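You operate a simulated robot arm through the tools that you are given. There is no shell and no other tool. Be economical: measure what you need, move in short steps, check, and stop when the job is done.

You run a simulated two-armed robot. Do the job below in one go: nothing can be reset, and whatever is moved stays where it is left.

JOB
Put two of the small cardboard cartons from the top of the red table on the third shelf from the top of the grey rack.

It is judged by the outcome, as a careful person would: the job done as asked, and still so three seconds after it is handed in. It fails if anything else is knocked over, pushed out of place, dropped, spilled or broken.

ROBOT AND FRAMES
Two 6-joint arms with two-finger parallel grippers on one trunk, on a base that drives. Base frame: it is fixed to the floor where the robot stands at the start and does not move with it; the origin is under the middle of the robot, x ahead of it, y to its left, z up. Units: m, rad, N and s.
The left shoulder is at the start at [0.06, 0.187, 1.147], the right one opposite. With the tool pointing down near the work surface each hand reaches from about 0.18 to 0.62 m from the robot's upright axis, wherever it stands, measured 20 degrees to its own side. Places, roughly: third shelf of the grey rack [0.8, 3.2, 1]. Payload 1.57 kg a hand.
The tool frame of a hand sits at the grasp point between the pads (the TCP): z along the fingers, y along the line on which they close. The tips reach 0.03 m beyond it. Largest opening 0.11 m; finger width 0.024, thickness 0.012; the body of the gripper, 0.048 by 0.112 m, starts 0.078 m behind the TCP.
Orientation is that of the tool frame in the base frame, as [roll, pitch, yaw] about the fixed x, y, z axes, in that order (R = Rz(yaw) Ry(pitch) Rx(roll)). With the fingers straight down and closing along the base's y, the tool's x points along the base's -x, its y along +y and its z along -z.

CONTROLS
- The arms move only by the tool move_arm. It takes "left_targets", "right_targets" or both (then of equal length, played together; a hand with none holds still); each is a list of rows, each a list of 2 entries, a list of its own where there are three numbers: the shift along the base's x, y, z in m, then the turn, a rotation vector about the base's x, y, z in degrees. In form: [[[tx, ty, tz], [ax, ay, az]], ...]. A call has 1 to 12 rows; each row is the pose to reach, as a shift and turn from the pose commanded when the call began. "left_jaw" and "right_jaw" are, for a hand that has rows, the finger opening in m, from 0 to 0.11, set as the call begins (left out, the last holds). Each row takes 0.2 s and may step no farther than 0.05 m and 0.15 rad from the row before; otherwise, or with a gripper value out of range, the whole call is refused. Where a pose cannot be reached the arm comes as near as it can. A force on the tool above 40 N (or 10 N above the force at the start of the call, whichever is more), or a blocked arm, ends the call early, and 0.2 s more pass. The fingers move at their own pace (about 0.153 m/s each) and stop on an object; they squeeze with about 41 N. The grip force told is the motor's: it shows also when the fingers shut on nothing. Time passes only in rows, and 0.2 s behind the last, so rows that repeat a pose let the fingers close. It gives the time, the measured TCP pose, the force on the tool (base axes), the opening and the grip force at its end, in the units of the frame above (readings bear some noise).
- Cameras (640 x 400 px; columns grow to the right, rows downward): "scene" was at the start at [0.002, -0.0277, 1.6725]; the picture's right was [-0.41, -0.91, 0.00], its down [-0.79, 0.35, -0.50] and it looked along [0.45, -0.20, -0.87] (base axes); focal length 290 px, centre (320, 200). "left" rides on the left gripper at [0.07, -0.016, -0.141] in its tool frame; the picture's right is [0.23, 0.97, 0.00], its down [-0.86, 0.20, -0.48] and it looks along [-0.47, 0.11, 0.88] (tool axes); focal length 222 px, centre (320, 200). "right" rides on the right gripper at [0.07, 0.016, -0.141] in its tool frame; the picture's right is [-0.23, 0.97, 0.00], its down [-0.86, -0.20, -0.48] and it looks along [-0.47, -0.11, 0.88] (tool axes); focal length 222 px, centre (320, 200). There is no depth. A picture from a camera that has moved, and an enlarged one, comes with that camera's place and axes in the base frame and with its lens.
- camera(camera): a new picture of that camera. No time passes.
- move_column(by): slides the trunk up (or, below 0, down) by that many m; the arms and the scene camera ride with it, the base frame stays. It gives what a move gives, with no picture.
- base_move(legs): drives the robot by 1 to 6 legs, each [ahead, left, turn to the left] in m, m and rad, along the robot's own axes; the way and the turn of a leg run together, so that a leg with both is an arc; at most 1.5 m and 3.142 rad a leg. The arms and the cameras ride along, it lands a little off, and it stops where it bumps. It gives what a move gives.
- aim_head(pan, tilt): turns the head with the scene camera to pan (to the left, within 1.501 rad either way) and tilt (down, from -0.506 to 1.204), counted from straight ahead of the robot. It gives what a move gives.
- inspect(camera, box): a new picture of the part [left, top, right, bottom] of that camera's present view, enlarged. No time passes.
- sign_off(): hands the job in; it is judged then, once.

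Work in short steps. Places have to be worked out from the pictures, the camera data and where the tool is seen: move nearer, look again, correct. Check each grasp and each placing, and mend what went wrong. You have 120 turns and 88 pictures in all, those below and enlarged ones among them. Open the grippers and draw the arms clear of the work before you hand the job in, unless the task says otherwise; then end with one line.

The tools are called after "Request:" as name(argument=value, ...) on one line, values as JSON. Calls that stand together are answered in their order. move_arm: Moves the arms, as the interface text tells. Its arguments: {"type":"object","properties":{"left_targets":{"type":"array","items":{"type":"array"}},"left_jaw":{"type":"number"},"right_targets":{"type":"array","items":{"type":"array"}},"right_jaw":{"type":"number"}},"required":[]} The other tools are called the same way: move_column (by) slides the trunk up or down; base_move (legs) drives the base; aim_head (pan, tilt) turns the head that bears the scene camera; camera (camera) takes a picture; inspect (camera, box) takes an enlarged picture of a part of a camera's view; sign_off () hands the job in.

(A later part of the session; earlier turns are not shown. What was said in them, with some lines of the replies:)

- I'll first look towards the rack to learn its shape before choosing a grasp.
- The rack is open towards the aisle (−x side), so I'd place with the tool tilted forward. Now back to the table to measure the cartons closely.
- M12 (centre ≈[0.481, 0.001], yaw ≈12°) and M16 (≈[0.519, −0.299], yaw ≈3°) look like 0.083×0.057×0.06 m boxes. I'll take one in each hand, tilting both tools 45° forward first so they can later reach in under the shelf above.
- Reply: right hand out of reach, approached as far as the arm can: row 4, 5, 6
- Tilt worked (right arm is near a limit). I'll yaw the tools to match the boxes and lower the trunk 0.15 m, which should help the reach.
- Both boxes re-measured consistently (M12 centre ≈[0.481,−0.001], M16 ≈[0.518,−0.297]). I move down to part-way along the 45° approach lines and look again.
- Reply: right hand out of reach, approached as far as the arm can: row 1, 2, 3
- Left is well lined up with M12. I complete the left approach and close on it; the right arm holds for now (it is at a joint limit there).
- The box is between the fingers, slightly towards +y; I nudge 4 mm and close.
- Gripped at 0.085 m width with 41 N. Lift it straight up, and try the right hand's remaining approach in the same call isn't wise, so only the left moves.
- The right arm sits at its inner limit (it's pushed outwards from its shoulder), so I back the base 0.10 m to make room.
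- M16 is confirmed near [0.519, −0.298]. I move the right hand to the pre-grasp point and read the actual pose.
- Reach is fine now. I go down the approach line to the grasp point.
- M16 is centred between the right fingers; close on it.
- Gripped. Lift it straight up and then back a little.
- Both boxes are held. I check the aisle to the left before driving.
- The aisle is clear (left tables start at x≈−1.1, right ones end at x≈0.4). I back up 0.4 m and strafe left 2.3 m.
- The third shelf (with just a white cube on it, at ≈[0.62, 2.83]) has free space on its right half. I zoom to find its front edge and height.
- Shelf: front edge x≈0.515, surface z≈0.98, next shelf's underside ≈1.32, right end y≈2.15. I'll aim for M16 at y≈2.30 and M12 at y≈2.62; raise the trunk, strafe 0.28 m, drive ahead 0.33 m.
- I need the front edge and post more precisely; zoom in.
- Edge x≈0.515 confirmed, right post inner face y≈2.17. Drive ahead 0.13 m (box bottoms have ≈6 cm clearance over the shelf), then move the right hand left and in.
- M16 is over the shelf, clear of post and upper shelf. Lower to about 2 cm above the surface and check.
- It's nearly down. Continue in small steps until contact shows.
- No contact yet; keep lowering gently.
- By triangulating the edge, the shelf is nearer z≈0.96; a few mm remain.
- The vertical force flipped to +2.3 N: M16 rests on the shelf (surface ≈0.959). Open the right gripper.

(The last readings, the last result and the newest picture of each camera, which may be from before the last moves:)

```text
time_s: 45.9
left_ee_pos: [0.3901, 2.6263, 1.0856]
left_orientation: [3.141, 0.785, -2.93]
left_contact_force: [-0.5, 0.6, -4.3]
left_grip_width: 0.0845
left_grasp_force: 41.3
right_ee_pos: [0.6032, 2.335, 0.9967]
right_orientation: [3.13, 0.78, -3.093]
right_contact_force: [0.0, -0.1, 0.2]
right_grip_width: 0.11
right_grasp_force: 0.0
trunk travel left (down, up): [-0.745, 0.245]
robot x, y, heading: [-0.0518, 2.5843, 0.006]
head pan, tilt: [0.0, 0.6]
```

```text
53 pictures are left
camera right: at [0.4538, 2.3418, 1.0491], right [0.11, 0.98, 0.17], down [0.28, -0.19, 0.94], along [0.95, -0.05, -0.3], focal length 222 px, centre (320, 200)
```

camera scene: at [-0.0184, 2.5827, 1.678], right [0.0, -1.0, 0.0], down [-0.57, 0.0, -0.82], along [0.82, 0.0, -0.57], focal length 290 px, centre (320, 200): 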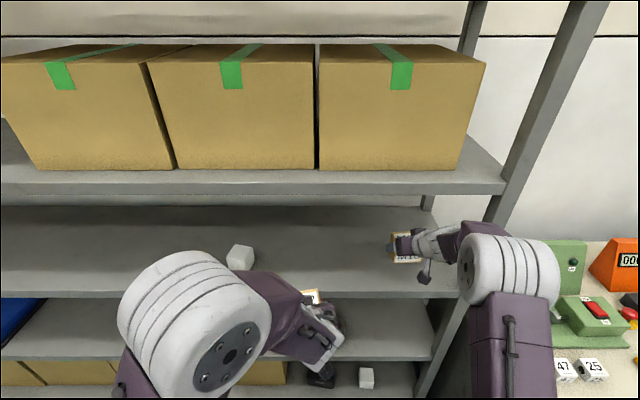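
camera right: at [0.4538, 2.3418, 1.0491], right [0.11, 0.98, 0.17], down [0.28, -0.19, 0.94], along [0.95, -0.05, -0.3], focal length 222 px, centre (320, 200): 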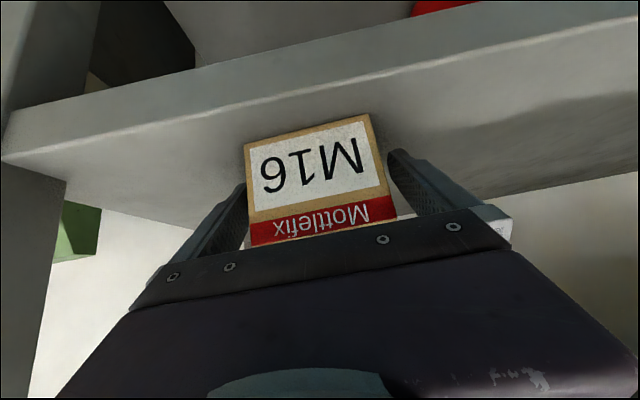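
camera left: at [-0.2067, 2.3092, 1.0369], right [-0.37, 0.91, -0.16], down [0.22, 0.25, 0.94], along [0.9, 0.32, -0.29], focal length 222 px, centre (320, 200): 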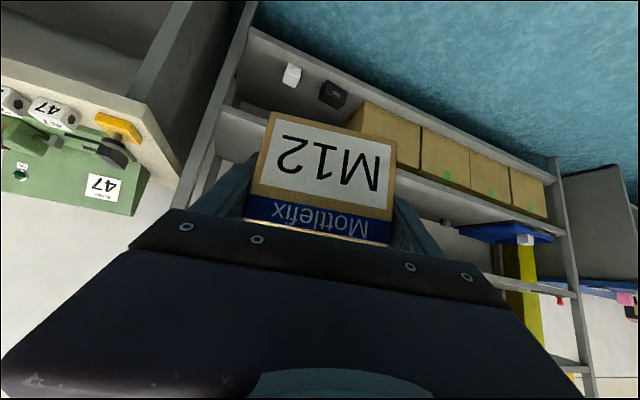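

Released cleanly, a gap on each side. Back the right hand out along its tool axis.

Request:
move_arm(right_targets=[[[-0.02, -0.001, 0.02], [0, 0, 0]], [[-0.045, -0.002, 0.045], [0, 0, 0]], [[-0.07, -0.003, 0.07], [0, 0, 0]], [[-0.1, -0.004, 0.09], [0, 0, 0]]])

Request:
camera(camera="right")

Request:
camera(camera="scene")

```text
time_s: 46.9
left_ee_pos: [0.389, 2.6262, 1.0867]
left_orientation: [-3.141, 0.784, -2.929]
left_contact_force: [0.3, 0.2, -4.6]
left_grip_width: 0.0847
left_grasp_force: 41.6
right_ee_pos: [0.5006, 2.3284, 1.0877]
right_orientation: [3.129, 0.781, -3.094]
right_contact_force: [-0.9, 0.7, -0.7]
right_grip_width: 0.1099
right_grasp_force: 0.1
trunk travel left (down, up): [-0.745, 0.245]
robot x, y, heading: [-0.0472, 2.5852, 0.004]
head pan, tilt: [0.0, 0.6]
```

```text
52 pictures are left
camera right: at [0.3524, 2.3378, 1.1399], right [0.11, 0.98, 0.17], down [0.28, -0.19, 0.94], along [0.95, -0.05, -0.3], focal length 222 px, centre (320, 200)
```

right: 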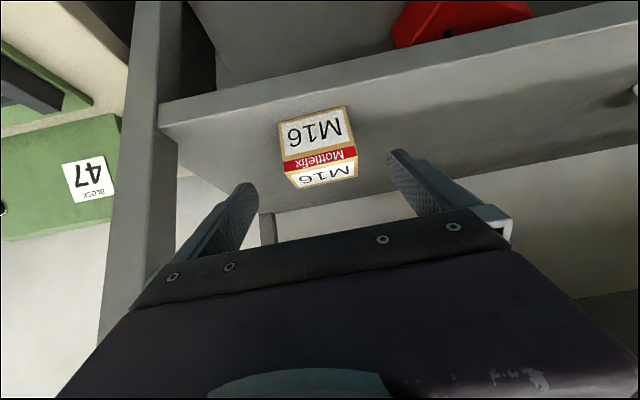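

```text
51 pictures are left
camera scene: at [-0.022, 2.5832, 1.678], right [0.0, -1.0, 0.0], down [-0.56, 0.0, -0.83], along [0.83, 0.0, -0.56], focal length 290 px, centre (320, 200)
```

scene: 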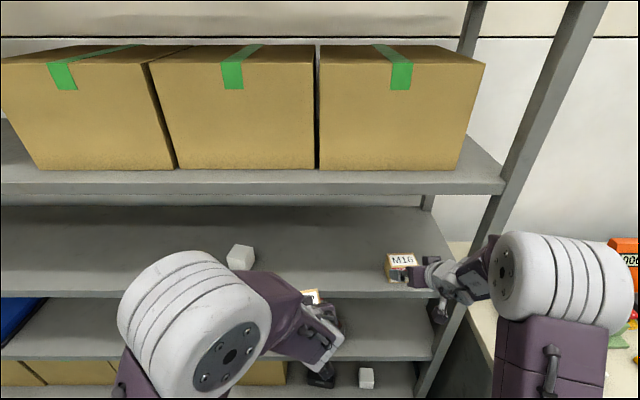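

M16 stands on the shelf. Now the left hand: in over the shelf, keeping y≈2.62 between M16 and the white cube.

Request:
move_arm(left_targets=[[[0.045, 0, 0], [0, 0, 0]], [[0.09, 0, 0], [0, 0, 0]], [[0.135, 0, 0], [0, 0, 0]], [[0.18, -0.003, 0], [0, 0, 0]], [[0.215, -0.006, 0], [0, 0, 0]]])

Request:
camera(camera="left")

Request:
camera(camera="scene")

```text
time_s: 48.1
left_ee_pos: [0.6035, 2.6211, 1.0822]
left_orientation: [3.141, 0.782, -2.931]
left_contact_force: [1.0, -0.1, -4.6]
left_grip_width: 0.0844
left_grasp_force: 41.2
right_ee_pos: [0.5047, 2.3288, 1.0863]
right_orientation: [3.128, 0.778, -3.093]
right_contact_force: [0.2, 0.2, 0.4]
right_grip_width: 0.1101
right_grasp_force: 0.1
trunk travel left (down, up): [-0.745, 0.245]
robot x, y, heading: [-0.0481, 2.5851, 0.004]
head pan, tilt: [0.0, 0.6]
```

```text
50 pictures are left
camera left: at [0.4624, 2.5724, 1.134], right [-0.36, 0.92, -0.16], down [0.22, 0.25, 0.94], along [0.91, 0.31, -0.29], focal length 222 px, centre (320, 200)
```

left: 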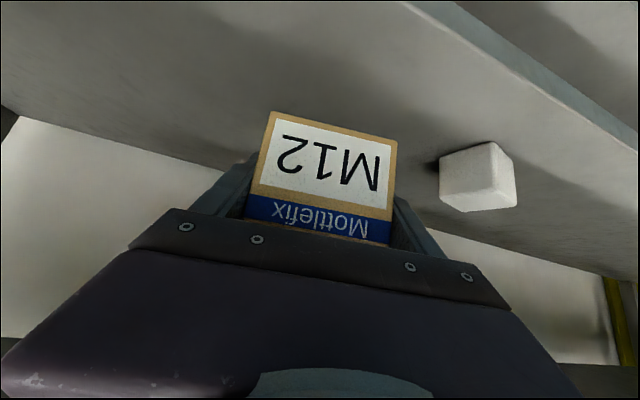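

```text
49 pictures are left
camera scene: at [-0.018, 2.5831, 1.678], right [0.0, -1.0, 0.0], down [-0.57, 0.0, -0.82], along [0.82, 0.0, -0.57], focal length 290 px, centre (320, 200)
```

scene: 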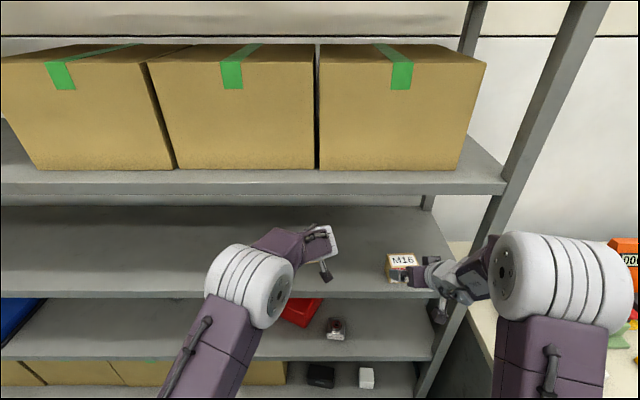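

M12 is clear of the cube (≈2.80) and M16. Lower towards z≈1.005, then feel for contact.

Request:
move_arm(left_targets=[[[0, 0, -0.03], [0, 0, 0]], [[0, 0, -0.055], [0, 0, 0]], [[0, 0, -0.07], [0, 0, 0]], [[0, 0, -0.076], [0, 0, 0]]])

Request:
camera(camera="left")

```text
time_s: 49.1
left_ee_pos: [0.6046, 2.62, 1.0085]
left_orientation: [-3.141, 0.784, -2.929]
left_contact_force: [0.3, 1.4, -4.1]
left_grip_width: 0.0849
left_grasp_force: 40.9
right_ee_pos: [0.5035, 2.3296, 1.0866]
right_orientation: [3.13, 0.78, -3.093]
right_contact_force: [-0.3, -0.1, 0.4]
right_grip_width: 0.1101
right_grasp_force: 0.1
trunk travel left (down, up): [-0.745, 0.245]
robot x, y, heading: [-0.0489, 2.5832, 0.004]
head pan, tilt: [0.0, 0.6]
```

```text
48 pictures are left
camera left: at [0.4609, 2.5718, 1.059], right [-0.36, 0.92, -0.16], down [0.22, 0.25, 0.94], along [0.91, 0.31, -0.29], focal length 222 px, centre (320, 200)
```

left: 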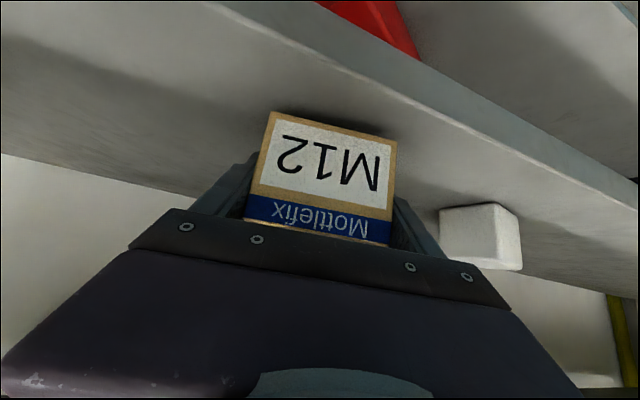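

Request:
move_arm(left_targets=[[[0, 0, -0.004], [0, 0, 0]], [[0, 0, -0.007], [0, 0, 0]], [[0, 0, -0.009], [0, 0, 0]], [[0, 0, -0.009], [0, 0, 0]]])

```text
time_s: 50.1
left_ee_pos: [0.6055, 2.6205, 0.9996]
left_orientation: [3.14, 0.784, -2.93]
left_contact_force: [-0.6, -0.3, -5.3]
left_grip_width: 0.0849
left_grasp_force: 41.0
right_ee_pos: [0.504, 2.3296, 1.0876]
right_orientation: [3.129, 0.78, -3.091]
right_contact_force: [-0.6, 0.8, 0.2]
right_grip_width: 0.1101
right_grasp_force: 0.0
trunk travel left (down, up): [-0.745, 0.245]
robot x, y, heading: [-0.0494, 2.5783, 0.01]
head pan, tilt: [0.0, 0.6]
```

Not touching yet; another 3–4 mm.

Request:
move_arm(left_targets=[[[0, 0, -0.002], [0, 0, 0]], [[0, 0, -0.004], [0, 0, 0]], [[0, 0, -0.004], [0, 0, 0]]])

```text
time_s: 50.9
left_ee_pos: [0.6059, 2.6201, 0.9989]
left_orientation: [3.141, 0.785, -2.928]
left_contact_force: [-0.1, -0.9, 0.0]
left_grip_width: 0.0847
left_grasp_force: 40.7
right_ee_pos: [0.5028, 2.3286, 1.0866]
right_orientation: [3.129, 0.781, -3.092]
right_contact_force: [-0.3, -0.1, 0.4]
right_grip_width: 0.11
right_grasp_force: 0.2
trunk travel left (down, up): [-0.745, 0.245]
robot x, y, heading: [-0.0511, 2.5831, 0.004]
head pan, tilt: [0.0, 0.6]
```

The weight has gone off the tool (0 N from −4.5 N), so M12 rests on the shelf. Open the left gripper.

Request:
move_arm(left_targets=[[[0, 0, -0.001], [0, 0, 0]], [[0, 0, -0.001], [0, 0, 0]], [[0, 0, -0.001], [0, 0, 0]], [[0, 0, -0.001], [0, 0, 0]]], left_jaw=0.11)

Request:
camera(camera="left")

```text
time_s: 51.9
left_ee_pos: [0.605, 2.621, 0.9968]
left_orientation: [3.142, 0.786, -2.93]
left_contact_force: [0.1, -0.1, -0.6]
left_grip_width: 0.11
left_grasp_force: 0.0
right_ee_pos: [0.5025, 2.3295, 1.0876]
right_orientation: [3.13, 0.78, -3.093]
right_contact_force: [-0.1, 0.1, -0.1]
right_grip_width: 0.1102
right_grasp_force: 0.1
trunk travel left (down, up): [-0.745, 0.245]
robot x, y, heading: [-0.0489, 2.5812, 0.007]
head pan, tilt: [0.0, 0.6]
```

```text
47 pictures are left
camera left: at [0.4619, 2.5719, 1.0474], right [-0.36, 0.92, -0.16], down [0.22, 0.25, 0.94], along [0.91, 0.31, -0.29], focal length 222 px, centre (320, 200)
```

left: 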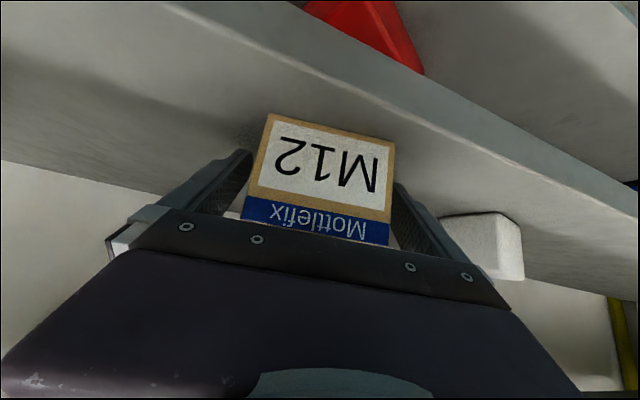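

Open with gaps both sides. Back the left hand out along its tool axis, then draw the base away from the rack.

Request:
move_arm(left_targets=[[[-0.02, -0.004, 0.021], [0, 0, 0]], [[-0.044, -0.009, 0.045], [0, 0, 0]], [[-0.068, -0.014, 0.07], [0, 0, 0]], [[-0.1, -0.02, 0.09], [0, 0, 0]], [[-0.14, -0.02, 0.095], [0, 0, 0]]])

Request:
base_move(legs=[[-0.35, 0, 0]])

Request:
camera(camera="scene")

Request:
inspect(camera="scene", box=[220, 130, 480, 292])

```text
time_s: 53.1
left_ee_pos: [0.4612, 2.5998, 1.0918]
left_orientation: [-3.139, 0.785, -2.928]
left_contact_force: [-0.2, 0.2, -0.2]
left_grip_width: 0.11
left_grasp_force: 0.0
right_ee_pos: [0.5015, 2.3285, 1.0876]
right_orientation: [3.129, 0.782, -3.094]
right_contact_force: [0.2, -0.2, 0.3]
right_grip_width: 0.11
right_grasp_force: 0.1
trunk travel left (down, up): [-0.745, 0.245]
robot x, y, heading: [-0.0507, 2.5839, 0.005]
head pan, tilt: [0.0, 0.6]
```

```text
time_s: 55.3
left_ee_pos: [0.1139, 2.6004, 1.0904]
left_orientation: [-3.141, 0.784, -2.921]
left_contact_force: [0.3, 0.0, 0.8]
left_grip_width: 0.1101
left_grasp_force: 0.1
right_ee_pos: [0.1558, 2.3299, 1.0876]
right_orientation: [3.129, 0.779, -3.084]
right_contact_force: [0.1, -1.3, 0.7]
right_grip_width: 0.1099
right_grasp_force: 0.1
trunk travel left (down, up): [-0.745, 0.245]
robot x, y, heading: [-0.4024, 2.5816, 0.013]
head pan, tilt: [0.0, 0.6]
```

```text
46 pictures are left
camera scene: at [-0.3685, 2.5807, 1.678], right [0.01, -1.0, 0.0], down [-0.57, -0.01, -0.82], along [0.82, 0.01, -0.57], focal length 290 px, centre (320, 200)
```

scene: 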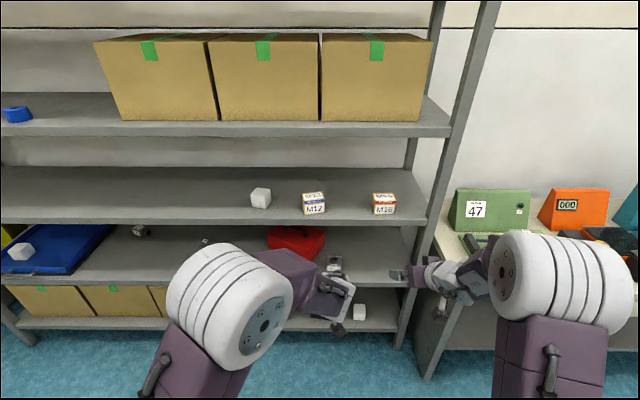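

```text
2.46 times, centred on (350, 211) of scene
camera zoom: at [-0.3685, 2.5807, 1.678], right [0.01, -1.0, 0.0], down [-0.57, -0.01, -0.82], along [0.82, 0.01, -0.57], focal length 715 px, centre (246, 173)
```

zoom: 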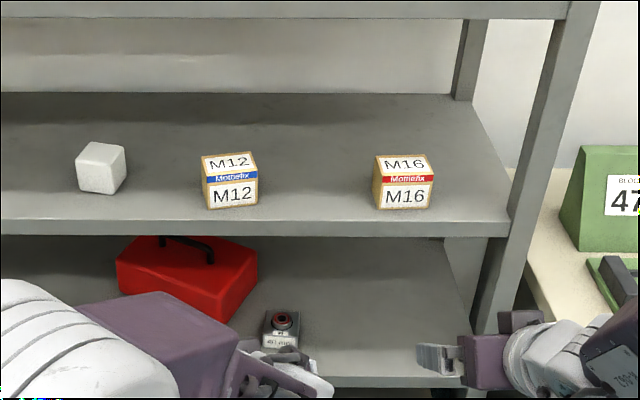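

Both cartons stand upright on the third shelf, nothing else has moved, and both grippers are open and clear of the rack, so I hand the job in.

Request:
sign_off()

```text
The job is handed in.
```

The M12 and M16 cartons are standing upright on the third shelf from the top of the grey rack, and I saw nothing else moved or knocked over.
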